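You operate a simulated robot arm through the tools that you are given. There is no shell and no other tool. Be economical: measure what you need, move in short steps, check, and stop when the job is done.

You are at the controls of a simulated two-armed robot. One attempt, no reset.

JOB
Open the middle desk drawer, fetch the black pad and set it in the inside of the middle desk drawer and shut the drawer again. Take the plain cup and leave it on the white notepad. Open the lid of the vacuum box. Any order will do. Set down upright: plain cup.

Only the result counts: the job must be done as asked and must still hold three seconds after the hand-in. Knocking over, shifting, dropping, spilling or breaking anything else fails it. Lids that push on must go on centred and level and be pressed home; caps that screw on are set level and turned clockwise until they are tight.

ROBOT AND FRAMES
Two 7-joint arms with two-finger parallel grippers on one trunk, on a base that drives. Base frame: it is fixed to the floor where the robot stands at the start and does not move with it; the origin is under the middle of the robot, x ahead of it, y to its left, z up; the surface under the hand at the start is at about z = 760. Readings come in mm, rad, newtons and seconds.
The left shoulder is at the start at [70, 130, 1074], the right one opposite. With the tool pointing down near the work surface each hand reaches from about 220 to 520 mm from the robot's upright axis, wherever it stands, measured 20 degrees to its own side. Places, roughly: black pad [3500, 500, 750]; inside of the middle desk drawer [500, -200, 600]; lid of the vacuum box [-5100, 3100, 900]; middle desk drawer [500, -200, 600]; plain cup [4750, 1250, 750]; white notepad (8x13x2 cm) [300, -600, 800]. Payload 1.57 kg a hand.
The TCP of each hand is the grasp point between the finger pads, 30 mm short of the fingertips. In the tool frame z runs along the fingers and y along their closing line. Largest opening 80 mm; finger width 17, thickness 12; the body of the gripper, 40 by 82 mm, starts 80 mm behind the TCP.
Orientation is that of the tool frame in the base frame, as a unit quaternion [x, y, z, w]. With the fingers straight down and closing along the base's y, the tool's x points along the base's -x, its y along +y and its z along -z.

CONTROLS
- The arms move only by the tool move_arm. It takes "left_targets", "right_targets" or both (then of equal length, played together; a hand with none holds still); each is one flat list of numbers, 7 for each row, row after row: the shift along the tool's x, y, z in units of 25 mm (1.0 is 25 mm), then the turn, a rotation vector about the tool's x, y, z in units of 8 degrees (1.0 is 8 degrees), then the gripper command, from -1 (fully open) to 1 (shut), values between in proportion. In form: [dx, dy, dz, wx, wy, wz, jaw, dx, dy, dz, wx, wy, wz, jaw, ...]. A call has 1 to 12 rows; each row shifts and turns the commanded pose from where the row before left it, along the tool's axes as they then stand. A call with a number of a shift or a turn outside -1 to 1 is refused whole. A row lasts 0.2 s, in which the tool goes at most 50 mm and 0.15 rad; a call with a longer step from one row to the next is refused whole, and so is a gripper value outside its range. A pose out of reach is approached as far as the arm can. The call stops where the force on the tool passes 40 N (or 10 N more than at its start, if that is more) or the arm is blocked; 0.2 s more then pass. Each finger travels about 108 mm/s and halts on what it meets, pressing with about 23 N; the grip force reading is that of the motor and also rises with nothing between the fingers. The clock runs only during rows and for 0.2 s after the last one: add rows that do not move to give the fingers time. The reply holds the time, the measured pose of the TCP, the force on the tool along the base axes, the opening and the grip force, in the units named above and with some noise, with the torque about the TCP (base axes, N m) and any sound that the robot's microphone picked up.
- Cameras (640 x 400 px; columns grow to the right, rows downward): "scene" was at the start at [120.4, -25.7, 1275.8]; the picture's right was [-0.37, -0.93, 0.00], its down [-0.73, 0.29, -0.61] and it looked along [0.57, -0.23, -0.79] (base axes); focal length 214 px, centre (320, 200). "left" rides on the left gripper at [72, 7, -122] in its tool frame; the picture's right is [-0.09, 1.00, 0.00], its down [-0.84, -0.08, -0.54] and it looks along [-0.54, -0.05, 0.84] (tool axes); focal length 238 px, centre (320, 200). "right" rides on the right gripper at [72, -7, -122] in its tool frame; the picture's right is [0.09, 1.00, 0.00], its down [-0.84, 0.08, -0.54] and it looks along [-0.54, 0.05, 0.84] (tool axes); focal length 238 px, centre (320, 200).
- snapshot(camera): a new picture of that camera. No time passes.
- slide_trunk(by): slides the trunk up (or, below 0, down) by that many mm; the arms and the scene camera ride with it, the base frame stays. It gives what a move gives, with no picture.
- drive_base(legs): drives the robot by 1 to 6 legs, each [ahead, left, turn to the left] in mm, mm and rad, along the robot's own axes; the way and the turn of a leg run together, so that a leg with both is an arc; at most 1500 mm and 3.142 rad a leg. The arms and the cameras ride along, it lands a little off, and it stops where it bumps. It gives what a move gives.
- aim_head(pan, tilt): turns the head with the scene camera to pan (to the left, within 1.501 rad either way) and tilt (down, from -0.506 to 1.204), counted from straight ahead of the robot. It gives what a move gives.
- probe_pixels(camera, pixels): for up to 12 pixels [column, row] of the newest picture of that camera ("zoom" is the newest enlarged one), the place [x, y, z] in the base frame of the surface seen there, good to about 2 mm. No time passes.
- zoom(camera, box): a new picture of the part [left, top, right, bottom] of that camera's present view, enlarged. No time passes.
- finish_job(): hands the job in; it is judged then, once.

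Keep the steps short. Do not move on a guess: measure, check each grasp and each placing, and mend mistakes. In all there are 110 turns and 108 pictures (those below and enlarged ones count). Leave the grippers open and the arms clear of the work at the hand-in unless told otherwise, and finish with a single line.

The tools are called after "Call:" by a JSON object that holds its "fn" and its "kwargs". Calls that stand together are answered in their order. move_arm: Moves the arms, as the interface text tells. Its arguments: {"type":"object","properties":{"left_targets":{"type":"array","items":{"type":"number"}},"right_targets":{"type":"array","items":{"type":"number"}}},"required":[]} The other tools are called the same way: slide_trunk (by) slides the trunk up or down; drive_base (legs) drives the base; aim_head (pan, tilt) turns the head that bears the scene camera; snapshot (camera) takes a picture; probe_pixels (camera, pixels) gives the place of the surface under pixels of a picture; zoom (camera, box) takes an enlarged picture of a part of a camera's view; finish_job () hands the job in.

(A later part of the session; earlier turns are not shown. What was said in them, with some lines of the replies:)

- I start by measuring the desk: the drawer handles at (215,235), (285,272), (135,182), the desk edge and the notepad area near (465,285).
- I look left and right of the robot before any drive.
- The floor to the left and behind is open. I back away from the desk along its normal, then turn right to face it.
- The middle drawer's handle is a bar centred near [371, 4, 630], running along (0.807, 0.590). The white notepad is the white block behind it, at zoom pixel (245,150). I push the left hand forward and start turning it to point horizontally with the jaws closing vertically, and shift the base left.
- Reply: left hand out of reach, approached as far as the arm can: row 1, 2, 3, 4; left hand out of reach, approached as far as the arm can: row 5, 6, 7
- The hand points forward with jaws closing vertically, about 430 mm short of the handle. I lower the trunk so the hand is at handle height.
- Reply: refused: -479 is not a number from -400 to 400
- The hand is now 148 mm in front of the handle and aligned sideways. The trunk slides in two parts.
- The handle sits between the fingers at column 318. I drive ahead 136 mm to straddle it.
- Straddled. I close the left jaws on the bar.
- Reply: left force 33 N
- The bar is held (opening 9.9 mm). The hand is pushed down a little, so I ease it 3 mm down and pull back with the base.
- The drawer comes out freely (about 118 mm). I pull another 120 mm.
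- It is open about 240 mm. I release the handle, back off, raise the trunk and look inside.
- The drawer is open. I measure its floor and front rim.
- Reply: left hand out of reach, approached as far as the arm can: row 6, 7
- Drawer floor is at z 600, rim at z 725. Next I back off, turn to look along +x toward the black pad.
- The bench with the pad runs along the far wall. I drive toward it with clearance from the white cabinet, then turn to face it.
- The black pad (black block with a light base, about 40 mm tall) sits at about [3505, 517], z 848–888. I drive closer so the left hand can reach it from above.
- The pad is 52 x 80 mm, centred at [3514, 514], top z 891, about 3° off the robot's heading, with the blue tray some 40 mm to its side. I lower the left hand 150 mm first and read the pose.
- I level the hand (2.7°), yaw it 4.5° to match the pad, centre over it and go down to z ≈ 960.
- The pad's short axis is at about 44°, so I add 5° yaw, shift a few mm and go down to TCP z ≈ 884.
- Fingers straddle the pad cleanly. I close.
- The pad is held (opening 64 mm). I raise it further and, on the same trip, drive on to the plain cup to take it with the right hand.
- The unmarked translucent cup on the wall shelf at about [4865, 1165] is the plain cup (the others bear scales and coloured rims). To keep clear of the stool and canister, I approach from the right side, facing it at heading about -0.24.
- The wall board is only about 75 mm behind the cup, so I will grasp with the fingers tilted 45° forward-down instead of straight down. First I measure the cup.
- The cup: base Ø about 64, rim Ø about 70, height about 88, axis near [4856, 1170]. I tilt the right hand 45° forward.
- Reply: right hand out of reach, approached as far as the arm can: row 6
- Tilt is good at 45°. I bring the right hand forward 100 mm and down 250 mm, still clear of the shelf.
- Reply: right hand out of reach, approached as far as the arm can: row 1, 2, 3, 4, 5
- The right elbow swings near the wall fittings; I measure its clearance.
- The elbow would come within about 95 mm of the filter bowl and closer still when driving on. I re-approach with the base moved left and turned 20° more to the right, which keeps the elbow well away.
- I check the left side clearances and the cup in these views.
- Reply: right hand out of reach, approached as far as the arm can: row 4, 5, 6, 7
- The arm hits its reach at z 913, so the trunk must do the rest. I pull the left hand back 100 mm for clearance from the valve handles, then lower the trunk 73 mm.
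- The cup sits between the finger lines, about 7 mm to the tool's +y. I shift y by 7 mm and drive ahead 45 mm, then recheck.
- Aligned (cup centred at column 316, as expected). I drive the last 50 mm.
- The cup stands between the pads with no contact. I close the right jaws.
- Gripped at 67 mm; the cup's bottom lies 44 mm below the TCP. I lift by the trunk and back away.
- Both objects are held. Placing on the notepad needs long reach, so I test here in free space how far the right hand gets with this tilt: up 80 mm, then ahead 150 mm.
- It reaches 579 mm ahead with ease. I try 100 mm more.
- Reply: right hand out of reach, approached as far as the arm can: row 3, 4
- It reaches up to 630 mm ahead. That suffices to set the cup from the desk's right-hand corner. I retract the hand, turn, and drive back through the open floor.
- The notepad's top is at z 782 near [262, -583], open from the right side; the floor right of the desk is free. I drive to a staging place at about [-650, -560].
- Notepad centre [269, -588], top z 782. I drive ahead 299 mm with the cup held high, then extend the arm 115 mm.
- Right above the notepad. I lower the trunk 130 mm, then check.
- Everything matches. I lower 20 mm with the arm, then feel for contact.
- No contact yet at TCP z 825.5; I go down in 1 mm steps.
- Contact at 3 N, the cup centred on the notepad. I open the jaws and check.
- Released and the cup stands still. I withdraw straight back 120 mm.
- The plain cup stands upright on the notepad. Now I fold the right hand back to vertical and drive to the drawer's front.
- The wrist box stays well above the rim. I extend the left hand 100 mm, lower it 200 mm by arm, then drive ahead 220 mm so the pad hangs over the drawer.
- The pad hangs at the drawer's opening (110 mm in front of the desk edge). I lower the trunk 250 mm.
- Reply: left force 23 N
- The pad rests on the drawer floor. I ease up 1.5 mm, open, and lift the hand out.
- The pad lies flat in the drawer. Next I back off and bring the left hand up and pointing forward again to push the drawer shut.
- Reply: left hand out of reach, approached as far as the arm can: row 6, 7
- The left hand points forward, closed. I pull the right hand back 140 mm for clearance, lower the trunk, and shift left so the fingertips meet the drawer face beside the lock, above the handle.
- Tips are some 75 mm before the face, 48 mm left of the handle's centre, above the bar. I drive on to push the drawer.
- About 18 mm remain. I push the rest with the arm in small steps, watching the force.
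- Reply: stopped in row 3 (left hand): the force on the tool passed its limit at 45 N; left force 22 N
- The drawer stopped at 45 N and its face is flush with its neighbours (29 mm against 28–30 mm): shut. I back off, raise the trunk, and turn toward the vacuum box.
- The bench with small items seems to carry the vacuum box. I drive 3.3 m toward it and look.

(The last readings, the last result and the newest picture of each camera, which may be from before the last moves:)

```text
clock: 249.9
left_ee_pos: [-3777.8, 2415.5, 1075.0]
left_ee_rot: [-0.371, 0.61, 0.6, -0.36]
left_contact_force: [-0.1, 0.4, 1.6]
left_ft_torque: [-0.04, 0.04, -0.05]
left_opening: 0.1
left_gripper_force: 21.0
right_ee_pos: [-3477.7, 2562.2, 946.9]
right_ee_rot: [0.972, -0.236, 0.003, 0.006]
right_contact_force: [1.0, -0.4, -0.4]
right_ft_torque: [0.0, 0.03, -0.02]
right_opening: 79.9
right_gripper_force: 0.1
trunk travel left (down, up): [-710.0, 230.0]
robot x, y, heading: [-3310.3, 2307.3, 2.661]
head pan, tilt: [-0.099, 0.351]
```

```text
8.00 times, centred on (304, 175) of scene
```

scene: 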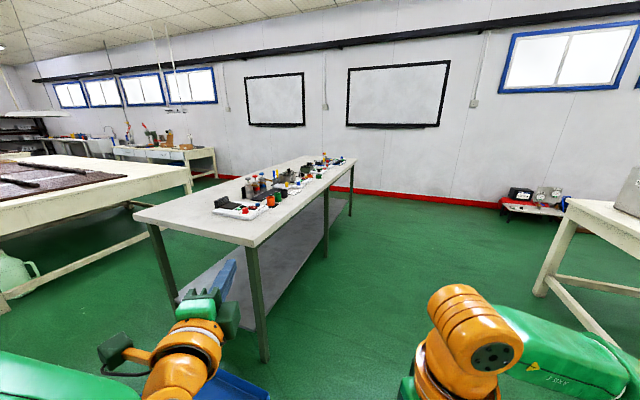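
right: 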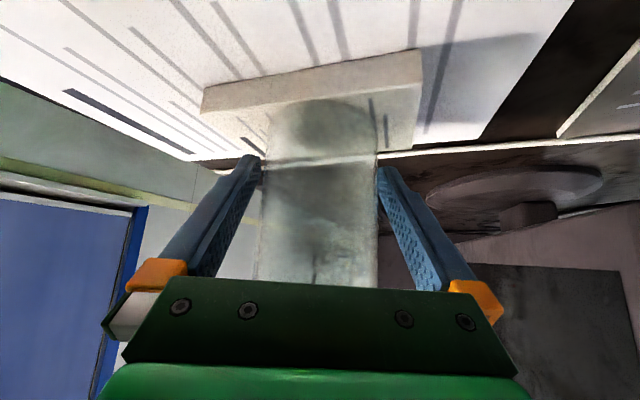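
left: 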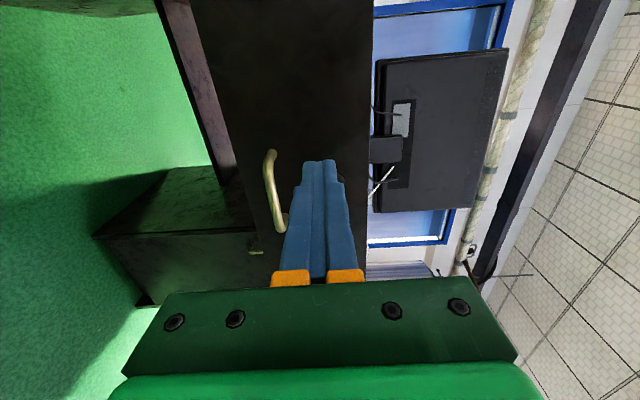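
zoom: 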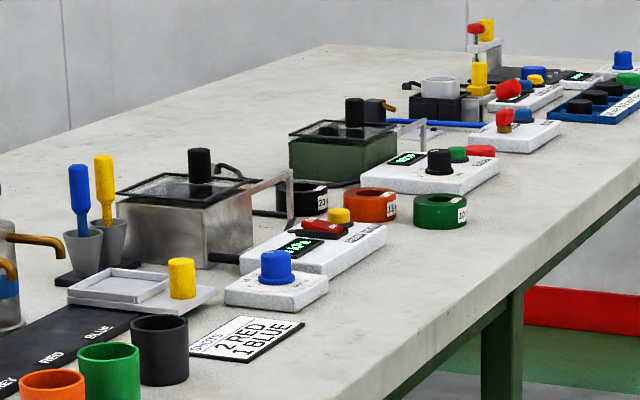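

The steel box with a glass lid and black knob at about [-5060, 3140], lid z 910, matches the vacuum box (a similar green box is farther). I drive alongside the bench and face it.

Call:
{"fn": "drive_base", "kwargs": {"legs": [[753, -400, 0], [753, -400, 0], [0, 0, 1.112]]}}

Call:
{"fn": "aim_head", "kwargs": {"pan": 0, "tilt": 0.5}}

Call:
{"fn": "snapshot", "kwargs": {"camera": "scene"}}

Call:
{"fn": "zoom", "kwargs": {"camera": "scene", "box": [240, 150, 400, 250]}}

```text
clock: 261.3
left_ee_pos: [-4579.1, 3348.1, 1076.8]
left_ee_rot: [0.637, -0.324, -0.321, 0.621]
left_contact_force: [0.6, -0.2, -0.1]
left_ft_torque: [-0.04, -0.02, 0.02]
left_opening: 0.1
left_gripper_force: 21.6
right_ee_pos: [-4575.8, 3684.1, 948.5]
right_ee_rot: [0.951, 0.309, 0.006, 0.003]
right_contact_force: [-0.5, -0.2, -0.1]
right_ft_torque: [0.01, 0.04, 0.02]
right_opening: 79.7
right_gripper_force: 0.0
trunk travel left (down, up): [-710.0, 230.0]
robot x, y, heading: [-4277.0, 3718.1, -2.522]
head pan, tilt: [-0.099, 0.351]
```

```text
clock: 262.0
left_ee_pos: [-4579.3, 3349.2, 1077.0]
left_ee_rot: [0.636, -0.325, -0.322, 0.621]
left_contact_force: [-0.2, 0.7, -0.2]
left_ft_torque: [0.01, 0.0, 0.0]
left_opening: 0.1
left_gripper_force: 21.0
right_ee_pos: [-4576.3, 3684.9, 947.9]
right_ee_rot: [0.951, 0.309, 0.005, 0.003]
right_contact_force: [0.6, 0.5, -0.5]
right_ft_torque: [-0.01, 0.02, -0.01]
right_opening: 80.1
right_gripper_force: 0.0
trunk travel left (down, up): [-710.0, 230.0]
robot x, y, heading: [-4271.3, 3716.9, -2.522]
head pan, tilt: [0.0, 0.499]
```

```text
31 pictures are left
```

scene: 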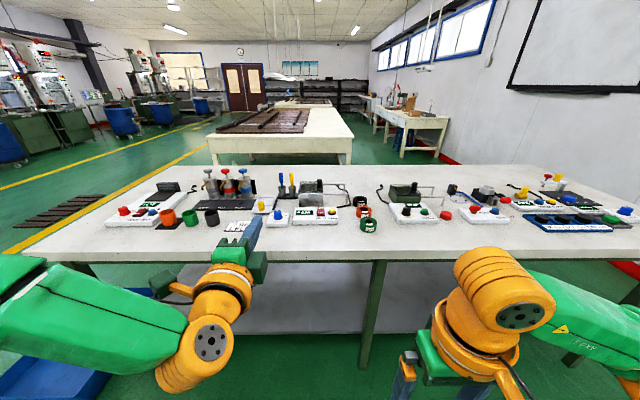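

```text
4.00 times, centred on (320, 200) of scene
```

zoom: 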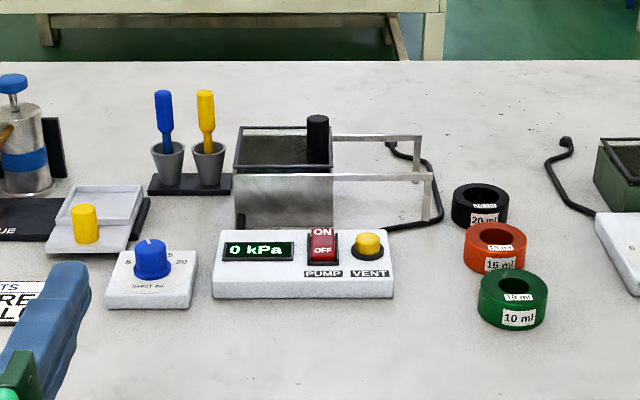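

The box's readout shows 0 kPa. The black-framed glass lid has a knob at its right end and two rails extending to the right, so the lid seems to slide right. I measure the knob and rails.

Call:
{"fn": "zoom", "kwargs": {"camera": "scene", "box": [290, 170, 354, 210]}}

Call:
{"fn": "probe_pixels", "kwargs": {"camera": "zoom", "pixels": [[275, 60], [275, 100], [245, 140], [305, 140], [275, 90], [100, 75], [70, 180], [320, 185], [420, 175], [520, 180], [515, 60], [400, 75]]}}

```text
10.00 times, centred on (322, 190) of scene
```

zoom: 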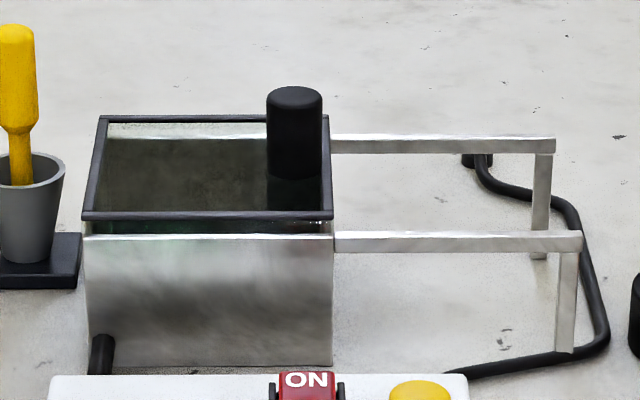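

```text
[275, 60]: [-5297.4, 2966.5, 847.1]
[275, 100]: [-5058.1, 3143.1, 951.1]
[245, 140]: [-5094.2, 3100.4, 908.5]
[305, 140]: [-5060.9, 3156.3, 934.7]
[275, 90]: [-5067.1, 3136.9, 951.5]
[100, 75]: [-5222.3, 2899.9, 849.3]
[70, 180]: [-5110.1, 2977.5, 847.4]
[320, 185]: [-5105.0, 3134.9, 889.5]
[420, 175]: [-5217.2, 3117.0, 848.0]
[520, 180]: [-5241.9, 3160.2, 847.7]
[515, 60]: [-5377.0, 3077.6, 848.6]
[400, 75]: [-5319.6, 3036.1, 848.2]
```

The lid slides right along rails about 105 mm. The knob is at [-5062, 3142], top z 951, lid z 908. I extend the right hand, tilt it 45° forward, and raise the trunk 70 mm.

Call:
{"fn": "move_arm", "kwargs": {"right_targets": [-1, 0, 0, 0, 0, 0, -1, -1, 0, 0, 0, 0, 0, -1, -1, 0, 0, 0, 0, 0, -1, -1, 0, 0, 0, 0, 0, -1, -1, 0, 0, 0, 0, 0, -1, -1, 0, 0, 0, 0, 0, -1, 0, 0, 0, 0, -0.9375, 0, -1, 0, 0, 0, 0, -0.9375, 0, -1, 0, 0, 0, 0, -0.9375, 0, -1, 0, 0, 0, 0, -0.9375, 0, -1, 0, 0, 0, 0, -0.9375, 0, -1, 0, 0, 0, 0, -0.9375, 0, -1]}}

Call:
{"fn": "slide_trunk", "kwargs": {"by": 90}}

```text
clock: 264.6
left_ee_pos: [-4579.5, 3350.1, 1077.6]
left_ee_rot: [0.636, -0.325, -0.323, 0.621]
left_contact_force: [0.5, -0.3, 0.1]
left_ft_torque: [0.01, -0.01, 0.04]
left_opening: 0.2
left_gripper_force: 21.3
right_ee_pos: [-4697.0, 3596.4, 945.4]
right_ee_rot: [0.88, 0.285, -0.359, 0.122]
right_contact_force: [-0.2, 0.4, 0.1]
right_ft_torque: [0.01, 0.0, 0.01]
right_opening: 79.9
right_gripper_force: 0.1
trunk travel left (down, up): [-710.0, 230.0]
robot x, y, heading: [-4271.5, 3715.4, -2.518]
head pan, tilt: [0.0, 0.499]
```

```text
clock: 265.9
left_ee_pos: [-4579.3, 3348.9, 1165.9]
left_ee_rot: [0.636, -0.324, -0.322, 0.621]
left_contact_force: [-0.3, 0.1, 0.3]
left_ft_torque: [0.02, 0.02, -0.01]
left_opening: 0.2
left_gripper_force: 21.4
right_ee_pos: [-4696.2, 3596.1, 1036.1]
right_ee_rot: [0.881, 0.284, -0.359, 0.121]
right_contact_force: [-0.5, 0.4, -0.1]
right_ft_torque: [0.03, 0.05, 0.01]
right_opening: 80.2
right_gripper_force: 0.1
trunk travel left (down, up): [-800.0, 140.0]
robot x, y, heading: [-4272.8, 3720.7, -2.524]
head pan, tilt: [0.0, 0.499]
```

Call:
{"fn": "drive_base", "kwargs": {"legs": [[400, 100, 0]]}}

Call:
{"fn": "move_arm", "kwargs": {"right_targets": [-0.5, 0.39, 0.5, 0, 0, 0, -1, -0.5, 0.39, 0.5, 0, 0, 0, -1, -0.5, 0.39, 0.5, 0, 0, 0, -1, -0.5, 0.39, 0.5, 0, 0, 0, -1, -0.5, 0.39, 0.5, 0, 0, 0, -1, -0.5, 0.39, 0.5, 0, 0, 0, -1]}}

Call:
{"fn": "snapshot", "kwargs": {"camera": "right"}}

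Call:
{"fn": "snapshot", "kwargs": {"camera": "scene"}}

```text
clock: 268.4
left_ee_pos: [-4843.7, 3038.0, 1167.8]
left_ee_rot: [0.635, -0.326, -0.324, 0.621]
left_contact_force: [0.5, 0.0, -0.5]
left_ft_torque: [-0.01, 0.01, -0.03]
left_opening: 0.0
left_gripper_force: 21.6
right_ee_pos: [-4960.1, 3286.3, 1036.7]
right_ee_rot: [0.881, 0.283, -0.359, 0.121]
right_contact_force: [-0.3, 0.7, 0.2]
right_ft_torque: [-0.03, -0.03, -0.02]
right_opening: 80.2
right_gripper_force: 0.0
trunk travel left (down, up): [-800.0, 140.0]
robot x, y, heading: [-4538.4, 3400.7, -2.524]
head pan, tilt: [0.0, 0.499]
```

```text
clock: 269.8
left_ee_pos: [-4844.8, 3036.1, 1165.7]
left_ee_rot: [0.636, -0.325, -0.323, 0.621]
left_contact_force: [-0.2, -0.2, 0.4]
left_ft_torque: [0.0, 0.03, -0.01]
left_opening: 0.0
left_gripper_force: 21.3
right_ee_pos: [-5012.9, 3174.5, 1035.0]
right_ee_rot: [0.881, 0.283, -0.359, 0.12]
right_contact_force: [-0.6, -0.5, -0.4]
right_ft_torque: [0.01, 0.0, -0.03]
right_opening: 79.6
right_gripper_force: 0.2
trunk travel left (down, up): [-800.0, 140.0]
robot x, y, heading: [-4539.7, 3404.5, -2.527]
head pan, tilt: [0.0, 0.499]
```

```text
28 pictures are left
```

right: 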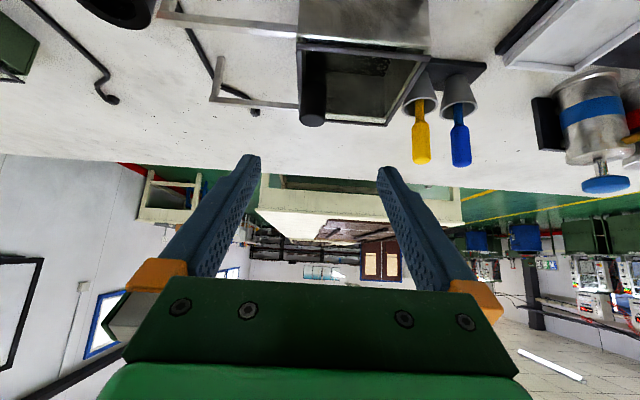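

```text
27 pictures are left
```

scene: 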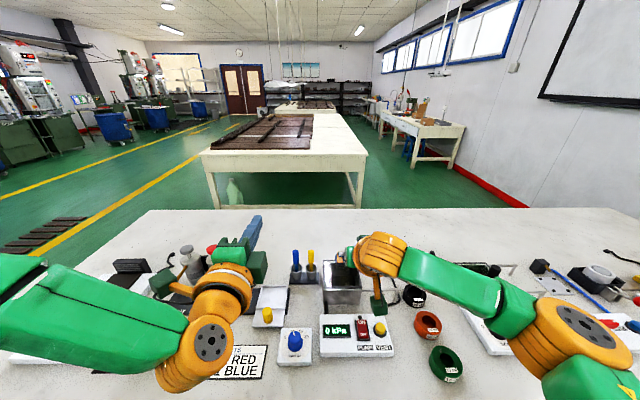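

Call:
{"fn": "probe_pixels", "kwargs": {"camera": "right", "pixels": [[312, 80], [312, 100], [302, 90], [322, 90], [312, 118], [250, 102], [215, 75], [345, 70]]}}

```text
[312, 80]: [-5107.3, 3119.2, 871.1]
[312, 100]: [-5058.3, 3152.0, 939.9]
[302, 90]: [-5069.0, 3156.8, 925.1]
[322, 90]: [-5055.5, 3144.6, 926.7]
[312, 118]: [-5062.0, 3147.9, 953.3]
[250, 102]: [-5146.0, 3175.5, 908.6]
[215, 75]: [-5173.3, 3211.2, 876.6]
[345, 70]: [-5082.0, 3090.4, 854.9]
```

Call:
{"fn": "move_arm", "kwargs": {"right_targets": [-0.54, -0.1, 0.54, 0, 0, 0, -0.25, -0.54, -0.1, 0.54, 0, 0, 0, -0.25, -0.54, -0.1, 0.54, 0, 0, 0, -0.25, 0.566, 0, 0.566, 0, 0, 0, -0.25, 0.566, 0, 0.566, 0, 0, 0, -0.25, 0.566, 0, 0.566, 0, 0, 0, -0.25]}}

Call:
{"fn": "snapshot", "kwargs": {"camera": "right"}}

```text
clock: 271.2
left_ee_pos: [-4843.9, 3037.1, 1167.0]
left_ee_rot: [0.636, -0.326, -0.324, 0.62]
left_contact_force: [-0.1, -0.3, -1.0]
left_ft_torque: [0.02, 0.02, -0.04]
left_opening: 0.0
left_gripper_force: 21.3
right_ee_pos: [-5063.6, 3147.4, 976.5]
right_ee_rot: [0.882, 0.282, -0.359, 0.12]
right_contact_force: [-0.4, -0.1, -0.2]
right_ft_torque: [0.03, 0.0, 0.03]
right_opening: 49.8
right_gripper_force: 0.1
trunk travel left (down, up): [-800.0, 140.0]
robot x, y, heading: [-4535.7, 3403.3, -2.522]
head pan, tilt: [0.0, 0.499]
```

```text
26 pictures are left
```

right: 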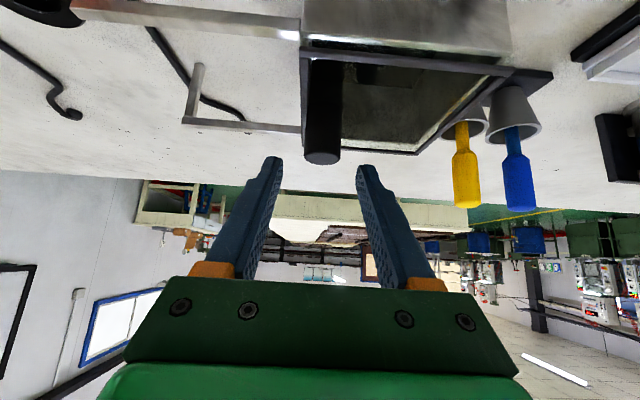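

The knob (column 322) is centred between the fingers. I go down 36 mm to z 940.

Call:
{"fn": "move_arm", "kwargs": {"right_targets": [0.34, 0, 0.34, 0, 0, 0, -0.25, 0.34, 0, 0.34, 0, 0, 0, -0.25, 0.34, 0, 0.34, 0, 0, 0, -0.25, 0, 0, 0, 0, 0, 0, -0.25]}}

Call:
{"fn": "snapshot", "kwargs": {"camera": "right"}}

```text
clock: 272.2
left_ee_pos: [-4838.2, 3040.7, 1169.4]
left_ee_rot: [0.634, -0.325, -0.325, 0.622]
left_contact_force: [0.7, 0.0, 0.3]
left_ft_torque: [0.01, 0.01, 0.0]
left_opening: 0.1
left_gripper_force: 20.9
right_ee_pos: [-5059.0, 3148.9, 945.7]
right_ee_rot: [0.879, 0.283, -0.365, 0.124]
right_contact_force: [-9.7, -6.6, 34.8]
right_ft_torque: [-1.23, 0.14, -0.32]
right_opening: 49.1
right_gripper_force: 0.0
trunk travel left (down, up): [-800.0, 140.0]
robot x, y, heading: [-4538.5, 3405.9, -2.52]
head pan, tilt: [0.0, 0.499]
```

```text
25 pictures are left
```

right: 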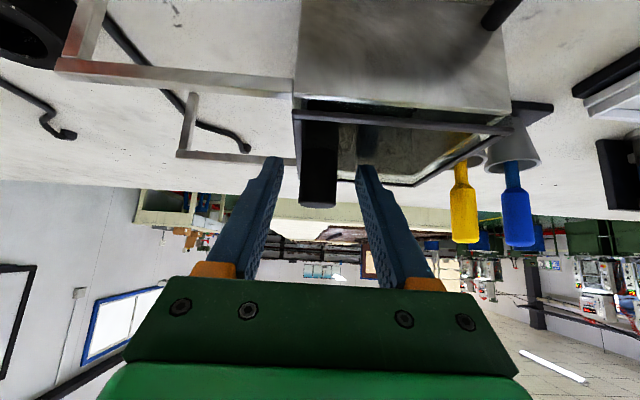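

A fingertip touched the lid glass (35 N, left finger). I raise 7 mm and draw back 10 mm so the pads cross the knob's middle.

Call:
{"fn": "move_arm", "kwargs": {"right_targets": [-0.2, 0, -0.2, 0, 0, 0, -0.25, 0.283, 0, -0.283, 0, 0, 0, -0.25, 0, 0, 0, 0, 0, 0, -0.25]}}

Call:
{"fn": "snapshot", "kwargs": {"camera": "right"}}

```text
clock: 273.0
left_ee_pos: [-4842.1, 3038.7, 1168.1]
left_ee_rot: [0.635, -0.325, -0.323, 0.621]
left_contact_force: [-0.4, -0.6, 0.3]
left_ft_torque: [0.04, 0.01, 0.03]
left_opening: 0.0
left_gripper_force: 20.9
right_ee_pos: [-5052.4, 3154.7, 946.2]
right_ee_rot: [0.881, 0.284, -0.359, 0.12]
right_contact_force: [-1.6, -0.9, 8.7]
right_ft_torque: [-0.27, -0.03, 0.14]
right_opening: 50.2
right_gripper_force: 0.4
trunk travel left (down, up): [-800.0, 140.0]
robot x, y, heading: [-4533.8, 3404.9, -2.524]
head pan, tilt: [0.0, 0.499]
```

```text
24 pictures are left
```

right: 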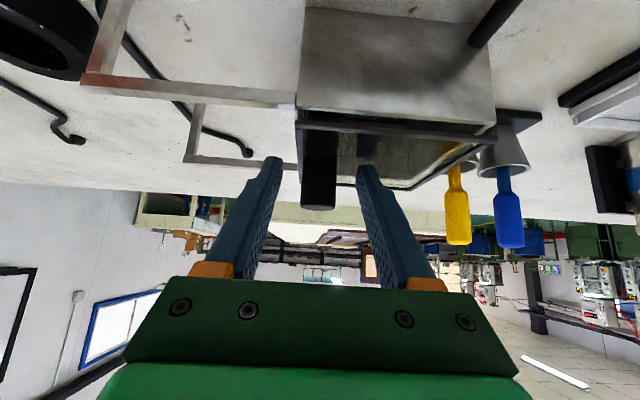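

Still a light touch of 9 N; I raise 3 mm more and close on the knob.

Call:
{"fn": "move_arm", "kwargs": {"right_targets": [-0.085, 0, -0.085, 0, 0, 0, -0.25, 0, 0, 0, 0, 0, 0, 0.3, 0, 0, 0, 0, 0, 0, 1, 0, 0, 0, 0, 0, 0, 1]}}

Call:
{"fn": "snapshot", "kwargs": {"camera": "right"}}

```text
clock: 274.0
left_ee_pos: [-4844.7, 3036.0, 1165.8]
left_ee_rot: [0.636, -0.325, -0.323, 0.621]
left_contact_force: [0.9, -0.3, 0.2]
left_ft_torque: [0.02, 0.0, -0.03]
left_opening: 0.3
left_gripper_force: 21.5
right_ee_pos: [-5054.4, 3153.2, 948.0]
right_ee_rot: [0.882, 0.284, -0.358, 0.12]
right_contact_force: [2.7, 2.1, -7.9]
right_ft_torque: [0.76, 0.41, 0.0]
right_opening: 23.7
right_gripper_force: 35.7
trunk travel left (down, up): [-800.0, 140.0]
robot x, y, heading: [-4534.9, 3404.4, -2.524]
head pan, tilt: [0.0, 0.499]
```

```text
23 pictures are left
```

right: 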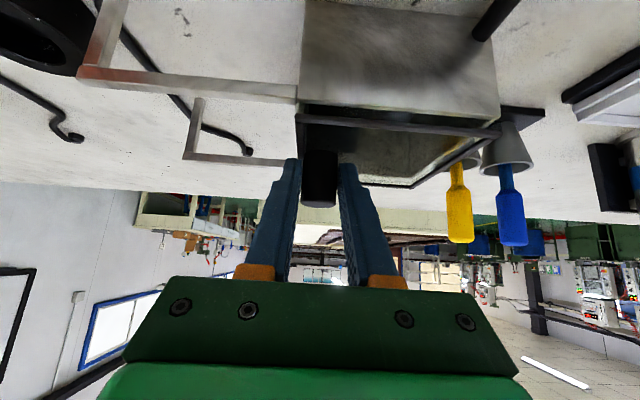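

The knob is held (24 mm). I slide right 20 mm and check the force.

Call:
{"fn": "move_arm", "kwargs": {"right_targets": [0, -0.4, 0, 0, 0, 0, 1, 0, -0.4, 0, 0, 0, 0, 1, 0, 0, 0, 0, 0, 0, 1]}}

Call:
{"fn": "snapshot", "kwargs": {"camera": "right"}}

```text
clock: 274.8
left_ee_pos: [-4845.2, 3037.3, 1166.1]
left_ee_rot: [0.636, -0.325, -0.323, 0.621]
left_contact_force: [0.8, -0.6, 0.6]
left_ft_torque: [-0.05, -0.02, 0.01]
left_opening: 0.2
left_gripper_force: 20.7
right_ee_pos: [-5066.7, 3170.1, 947.7]
right_ee_rot: [0.882, 0.283, -0.358, 0.12]
right_contact_force: [5.9, 5.1, -12.9]
right_ft_torque: [0.64, 0.14, -0.07]
right_opening: 23.5
right_gripper_force: 35.5
trunk travel left (down, up): [-800.0, 140.0]
robot x, y, heading: [-4536.0, 3408.1, -2.522]
head pan, tilt: [0.0, 0.499]
```

```text
22 pictures are left
```

right: 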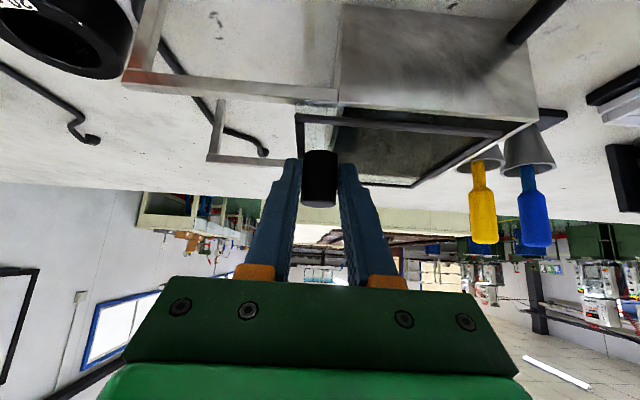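

The lid slides right on its rails, as expected, while the box stays put. I slide on another 60 mm.

Call:
{"fn": "move_arm", "kwargs": {"right_targets": [0, -0.4, 0, 0, 0, 0, 1, 0, -0.4, 0, 0, 0, 0, 1, 0, -0.4, 0, 0, 0, 0, 1, 0, -0.4, 0, 0, 0, 0, 1, 0, -0.4, 0, 0, 0, 0, 1, 0, -0.4, 0, 0, 0, 0, 1, 0, 0, 0, 0, 0, 0, 1]}}

Call:
{"fn": "snapshot", "kwargs": {"camera": "right"}}

```text
clock: 276.4
left_ee_pos: [-4845.3, 3037.1, 1165.9]
left_ee_rot: [0.635, -0.326, -0.323, 0.621]
left_contact_force: [-0.5, -0.6, 0.3]
left_ft_torque: [0.01, -0.02, 0.03]
left_opening: 0.1
left_gripper_force: 21.2
right_ee_pos: [-5102.0, 3218.9, 947.4]
right_ee_rot: [0.881, 0.283, -0.359, 0.12]
right_contact_force: [3.6, 2.9, -10.2]
right_ft_torque: [0.83, 0.05, -0.01]
right_opening: 23.5
right_gripper_force: 35.7
trunk travel left (down, up): [-800.0, 140.0]
robot x, y, heading: [-4535.8, 3405.6, -2.52]
head pan, tilt: [0.0, 0.499]
```

```text
21 pictures are left
```

right: 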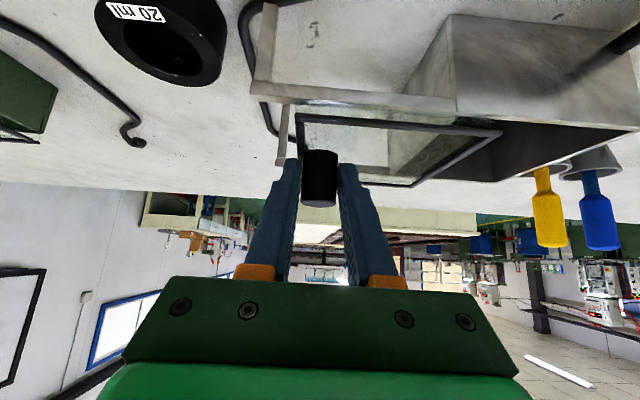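

About 25 mm of rail remain. I go on in 5 mm steps toward the stop.

Call:
{"fn": "move_arm", "kwargs": {"right_targets": [0, -0.2, 0, 0, 0, 0, 1, 0, -0.2, 0, 0, 0, 0, 1, 0, -0.2, 0, 0, 0, 0, 1, 0, 0, 0, 0, 0, 0, 1]}}

Call:
{"fn": "snapshot", "kwargs": {"camera": "right"}}

```text
clock: 277.4
left_ee_pos: [-4844.7, 3036.9, 1166.2]
left_ee_rot: [0.636, -0.326, -0.324, 0.62]
left_contact_force: [0.1, 0.4, -0.2]
left_ft_torque: [-0.02, 0.0, 0.01]
left_opening: 0.0
left_gripper_force: 20.8
right_ee_pos: [-5110.3, 3231.1, 948.3]
right_ee_rot: [0.881, 0.284, -0.359, 0.121]
right_contact_force: [1.8, 1.0, -5.3]
right_ft_torque: [0.77, 0.09, -0.01]
right_opening: 23.4
right_gripper_force: 35.7
trunk travel left (down, up): [-800.0, 140.0]
robot x, y, heading: [-4536.0, 3407.2, -2.524]
head pan, tilt: [0.0, 0.499]
```

```text
20 pictures are left
```

right: 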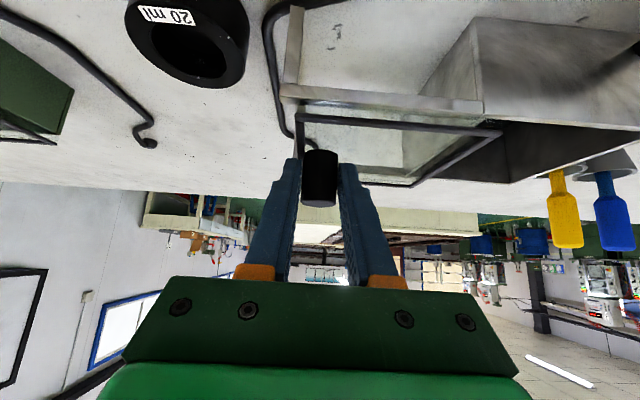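

Call:
{"fn": "move_arm", "kwargs": {"right_targets": [0, -0.12, 0, 0, 0, 0, 1, 0, -0.12, 0, 0, 0, 0, 1, 0, 0, 0, 0, 0, 0, 1]}}

Call:
{"fn": "snapshot", "kwargs": {"camera": "right"}}

Call:
{"fn": "zoom", "kwargs": {"camera": "scene", "box": [280, 220, 440, 320]}}

```text
clock: 278.2
left_ee_pos: [-4844.3, 3036.4, 1166.0]
left_ee_rot: [0.636, -0.326, -0.323, 0.621]
left_contact_force: [-0.4, -0.2, -0.5]
left_ft_torque: [0.0, -0.01, 0.03]
left_opening: 0.0
left_gripper_force: 21.2
right_ee_pos: [-5113.2, 3235.4, 948.5]
right_ee_rot: [0.881, 0.285, -0.358, 0.12]
right_contact_force: [3.3, 0.0, -8.2]
right_ft_torque: [0.23, 0.86, 0.12]
right_opening: 23.8
right_gripper_force: 35.5
trunk travel left (down, up): [-800.0, 140.0]
robot x, y, heading: [-4538.6, 3403.8, -2.522]
head pan, tilt: [0.0, 0.499]
```

```text
19 pictures are left
```

right: 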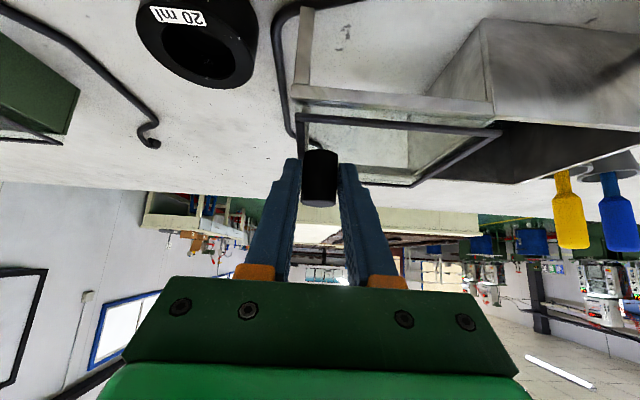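

```text
4.00 times, centred on (360, 270) of scene
```

zoom: 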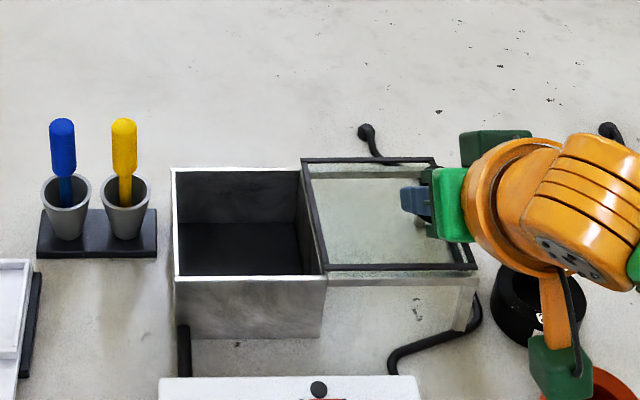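

The lid is fully open and at its stop. I release and withdraw along the finger axis.

Call:
{"fn": "move_arm", "kwargs": {"right_targets": [0, 0, 0, 0, 0, 0, 0, 0, 0, 0, 0, 0, 0, -0.25, 0, 0, 0, 0, 0, 0, -0.25, 0, 0, -0.6, 0, 0, 0, -0.25, 0, 0, -1, 0, 0, 0, -0.25, 0, 0, -1, 0, 0, 0, -0.25, 0, 0, -1, 0, 0, 0, -0.25, -0.5, 0, -0.5, 0, 0, 0, -1, -0.5, 0, -0.5, 0, 0, 0, -1]}}

Call:
{"fn": "drive_base", "kwargs": {"legs": [[-400, 0, 0]]}}

Call:
{"fn": "move_arm", "kwargs": {"left_targets": [0, 0, 0, 0, 0, 0, -1, 0, 0, 0, 0, 0, 0, -1, 0, 0, 0, 0, 0, 0, -1, 0, 0, 0, 0, 0, 0, -1]}}

Call:
{"fn": "zoom", "kwargs": {"camera": "scene", "box": [240, 150, 400, 250]}}

```text
clock: 280.2
left_ee_pos: [-4843.7, 3037.0, 1166.2]
left_ee_rot: [0.636, -0.325, -0.323, 0.621]
left_contact_force: [0.4, -0.3, -0.7]
left_ft_torque: [0.02, -0.02, -0.03]
left_opening: 0.1
left_gripper_force: 21.5
right_ee_pos: [-5063.5, 3273.5, 1047.6]
right_ee_rot: [0.881, 0.284, -0.359, 0.12]
right_contact_force: [0.2, 0.1, 0.8]
right_ft_torque: [0.0, -0.01, 0.01]
right_opening: 80.0
right_gripper_force: 0.2
trunk travel left (down, up): [-800.0, 140.0]
robot x, y, heading: [-4534.7, 3403.7, -2.526]
head pan, tilt: [0.0, 0.499]
```

```text
clock: 282.7
left_ee_pos: [-4519.0, 3267.9, 1165.7]
left_ee_rot: [0.637, -0.325, -0.322, 0.621]
left_contact_force: [0.0, 0.3, 0.5]
left_ft_torque: [0.04, -0.01, 0.0]
left_opening: 0.2
left_gripper_force: 21.0
right_ee_pos: [-4737.1, 3504.2, 1046.7]
right_ee_rot: [0.881, 0.285, -0.358, 0.121]
right_contact_force: [0.6, -0.3, 0.3]
right_ft_torque: [-0.01, 0.02, 0.02]
right_opening: 80.0
right_gripper_force: 0.0
trunk travel left (down, up): [-800.0, 140.0]
robot x, y, heading: [-4207.8, 3635.6, -2.518]
head pan, tilt: [0.0, 0.499]
```

```text
clock: 283.7
left_ee_pos: [-4516.8, 3269.8, 1168.0]
left_ee_rot: [0.636, -0.324, -0.323, 0.621]
left_contact_force: [0.5, 0.2, -0.4]
left_ft_torque: [-0.02, 0.01, 0.01]
left_opening: 79.8
left_gripper_force: 0.1
right_ee_pos: [-4738.0, 3504.0, 1047.2]
right_ee_rot: [0.881, 0.284, -0.359, 0.121]
right_contact_force: [-0.5, -0.2, -0.7]
right_ft_torque: [0.0, -0.04, -0.03]
right_opening: 79.9
right_gripper_force: 0.0
trunk travel left (down, up): [-800.0, 140.0]
robot x, y, heading: [-4212.7, 3635.5, -2.523]
head pan, tilt: [0.0, 0.499]
```

```text
4.00 times, centred on (320, 200) of scene
```

zoom: 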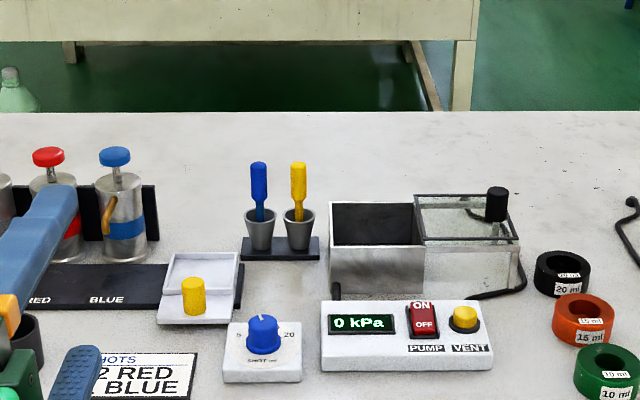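

The vacuum box lid is open, the arms are clear and both grippers are open. The drawer is shut with the pad inside and the cup stands upright on the notepad, so I hand in.

Call:
{"fn": "finish_job", "kwargs": {}}

```text
The job is handed in.
```

The job is handed in: the black pad is in the shut middle drawer, the plain cup stands upright on the white notepad, and the vacuum box lid is slid fully open.
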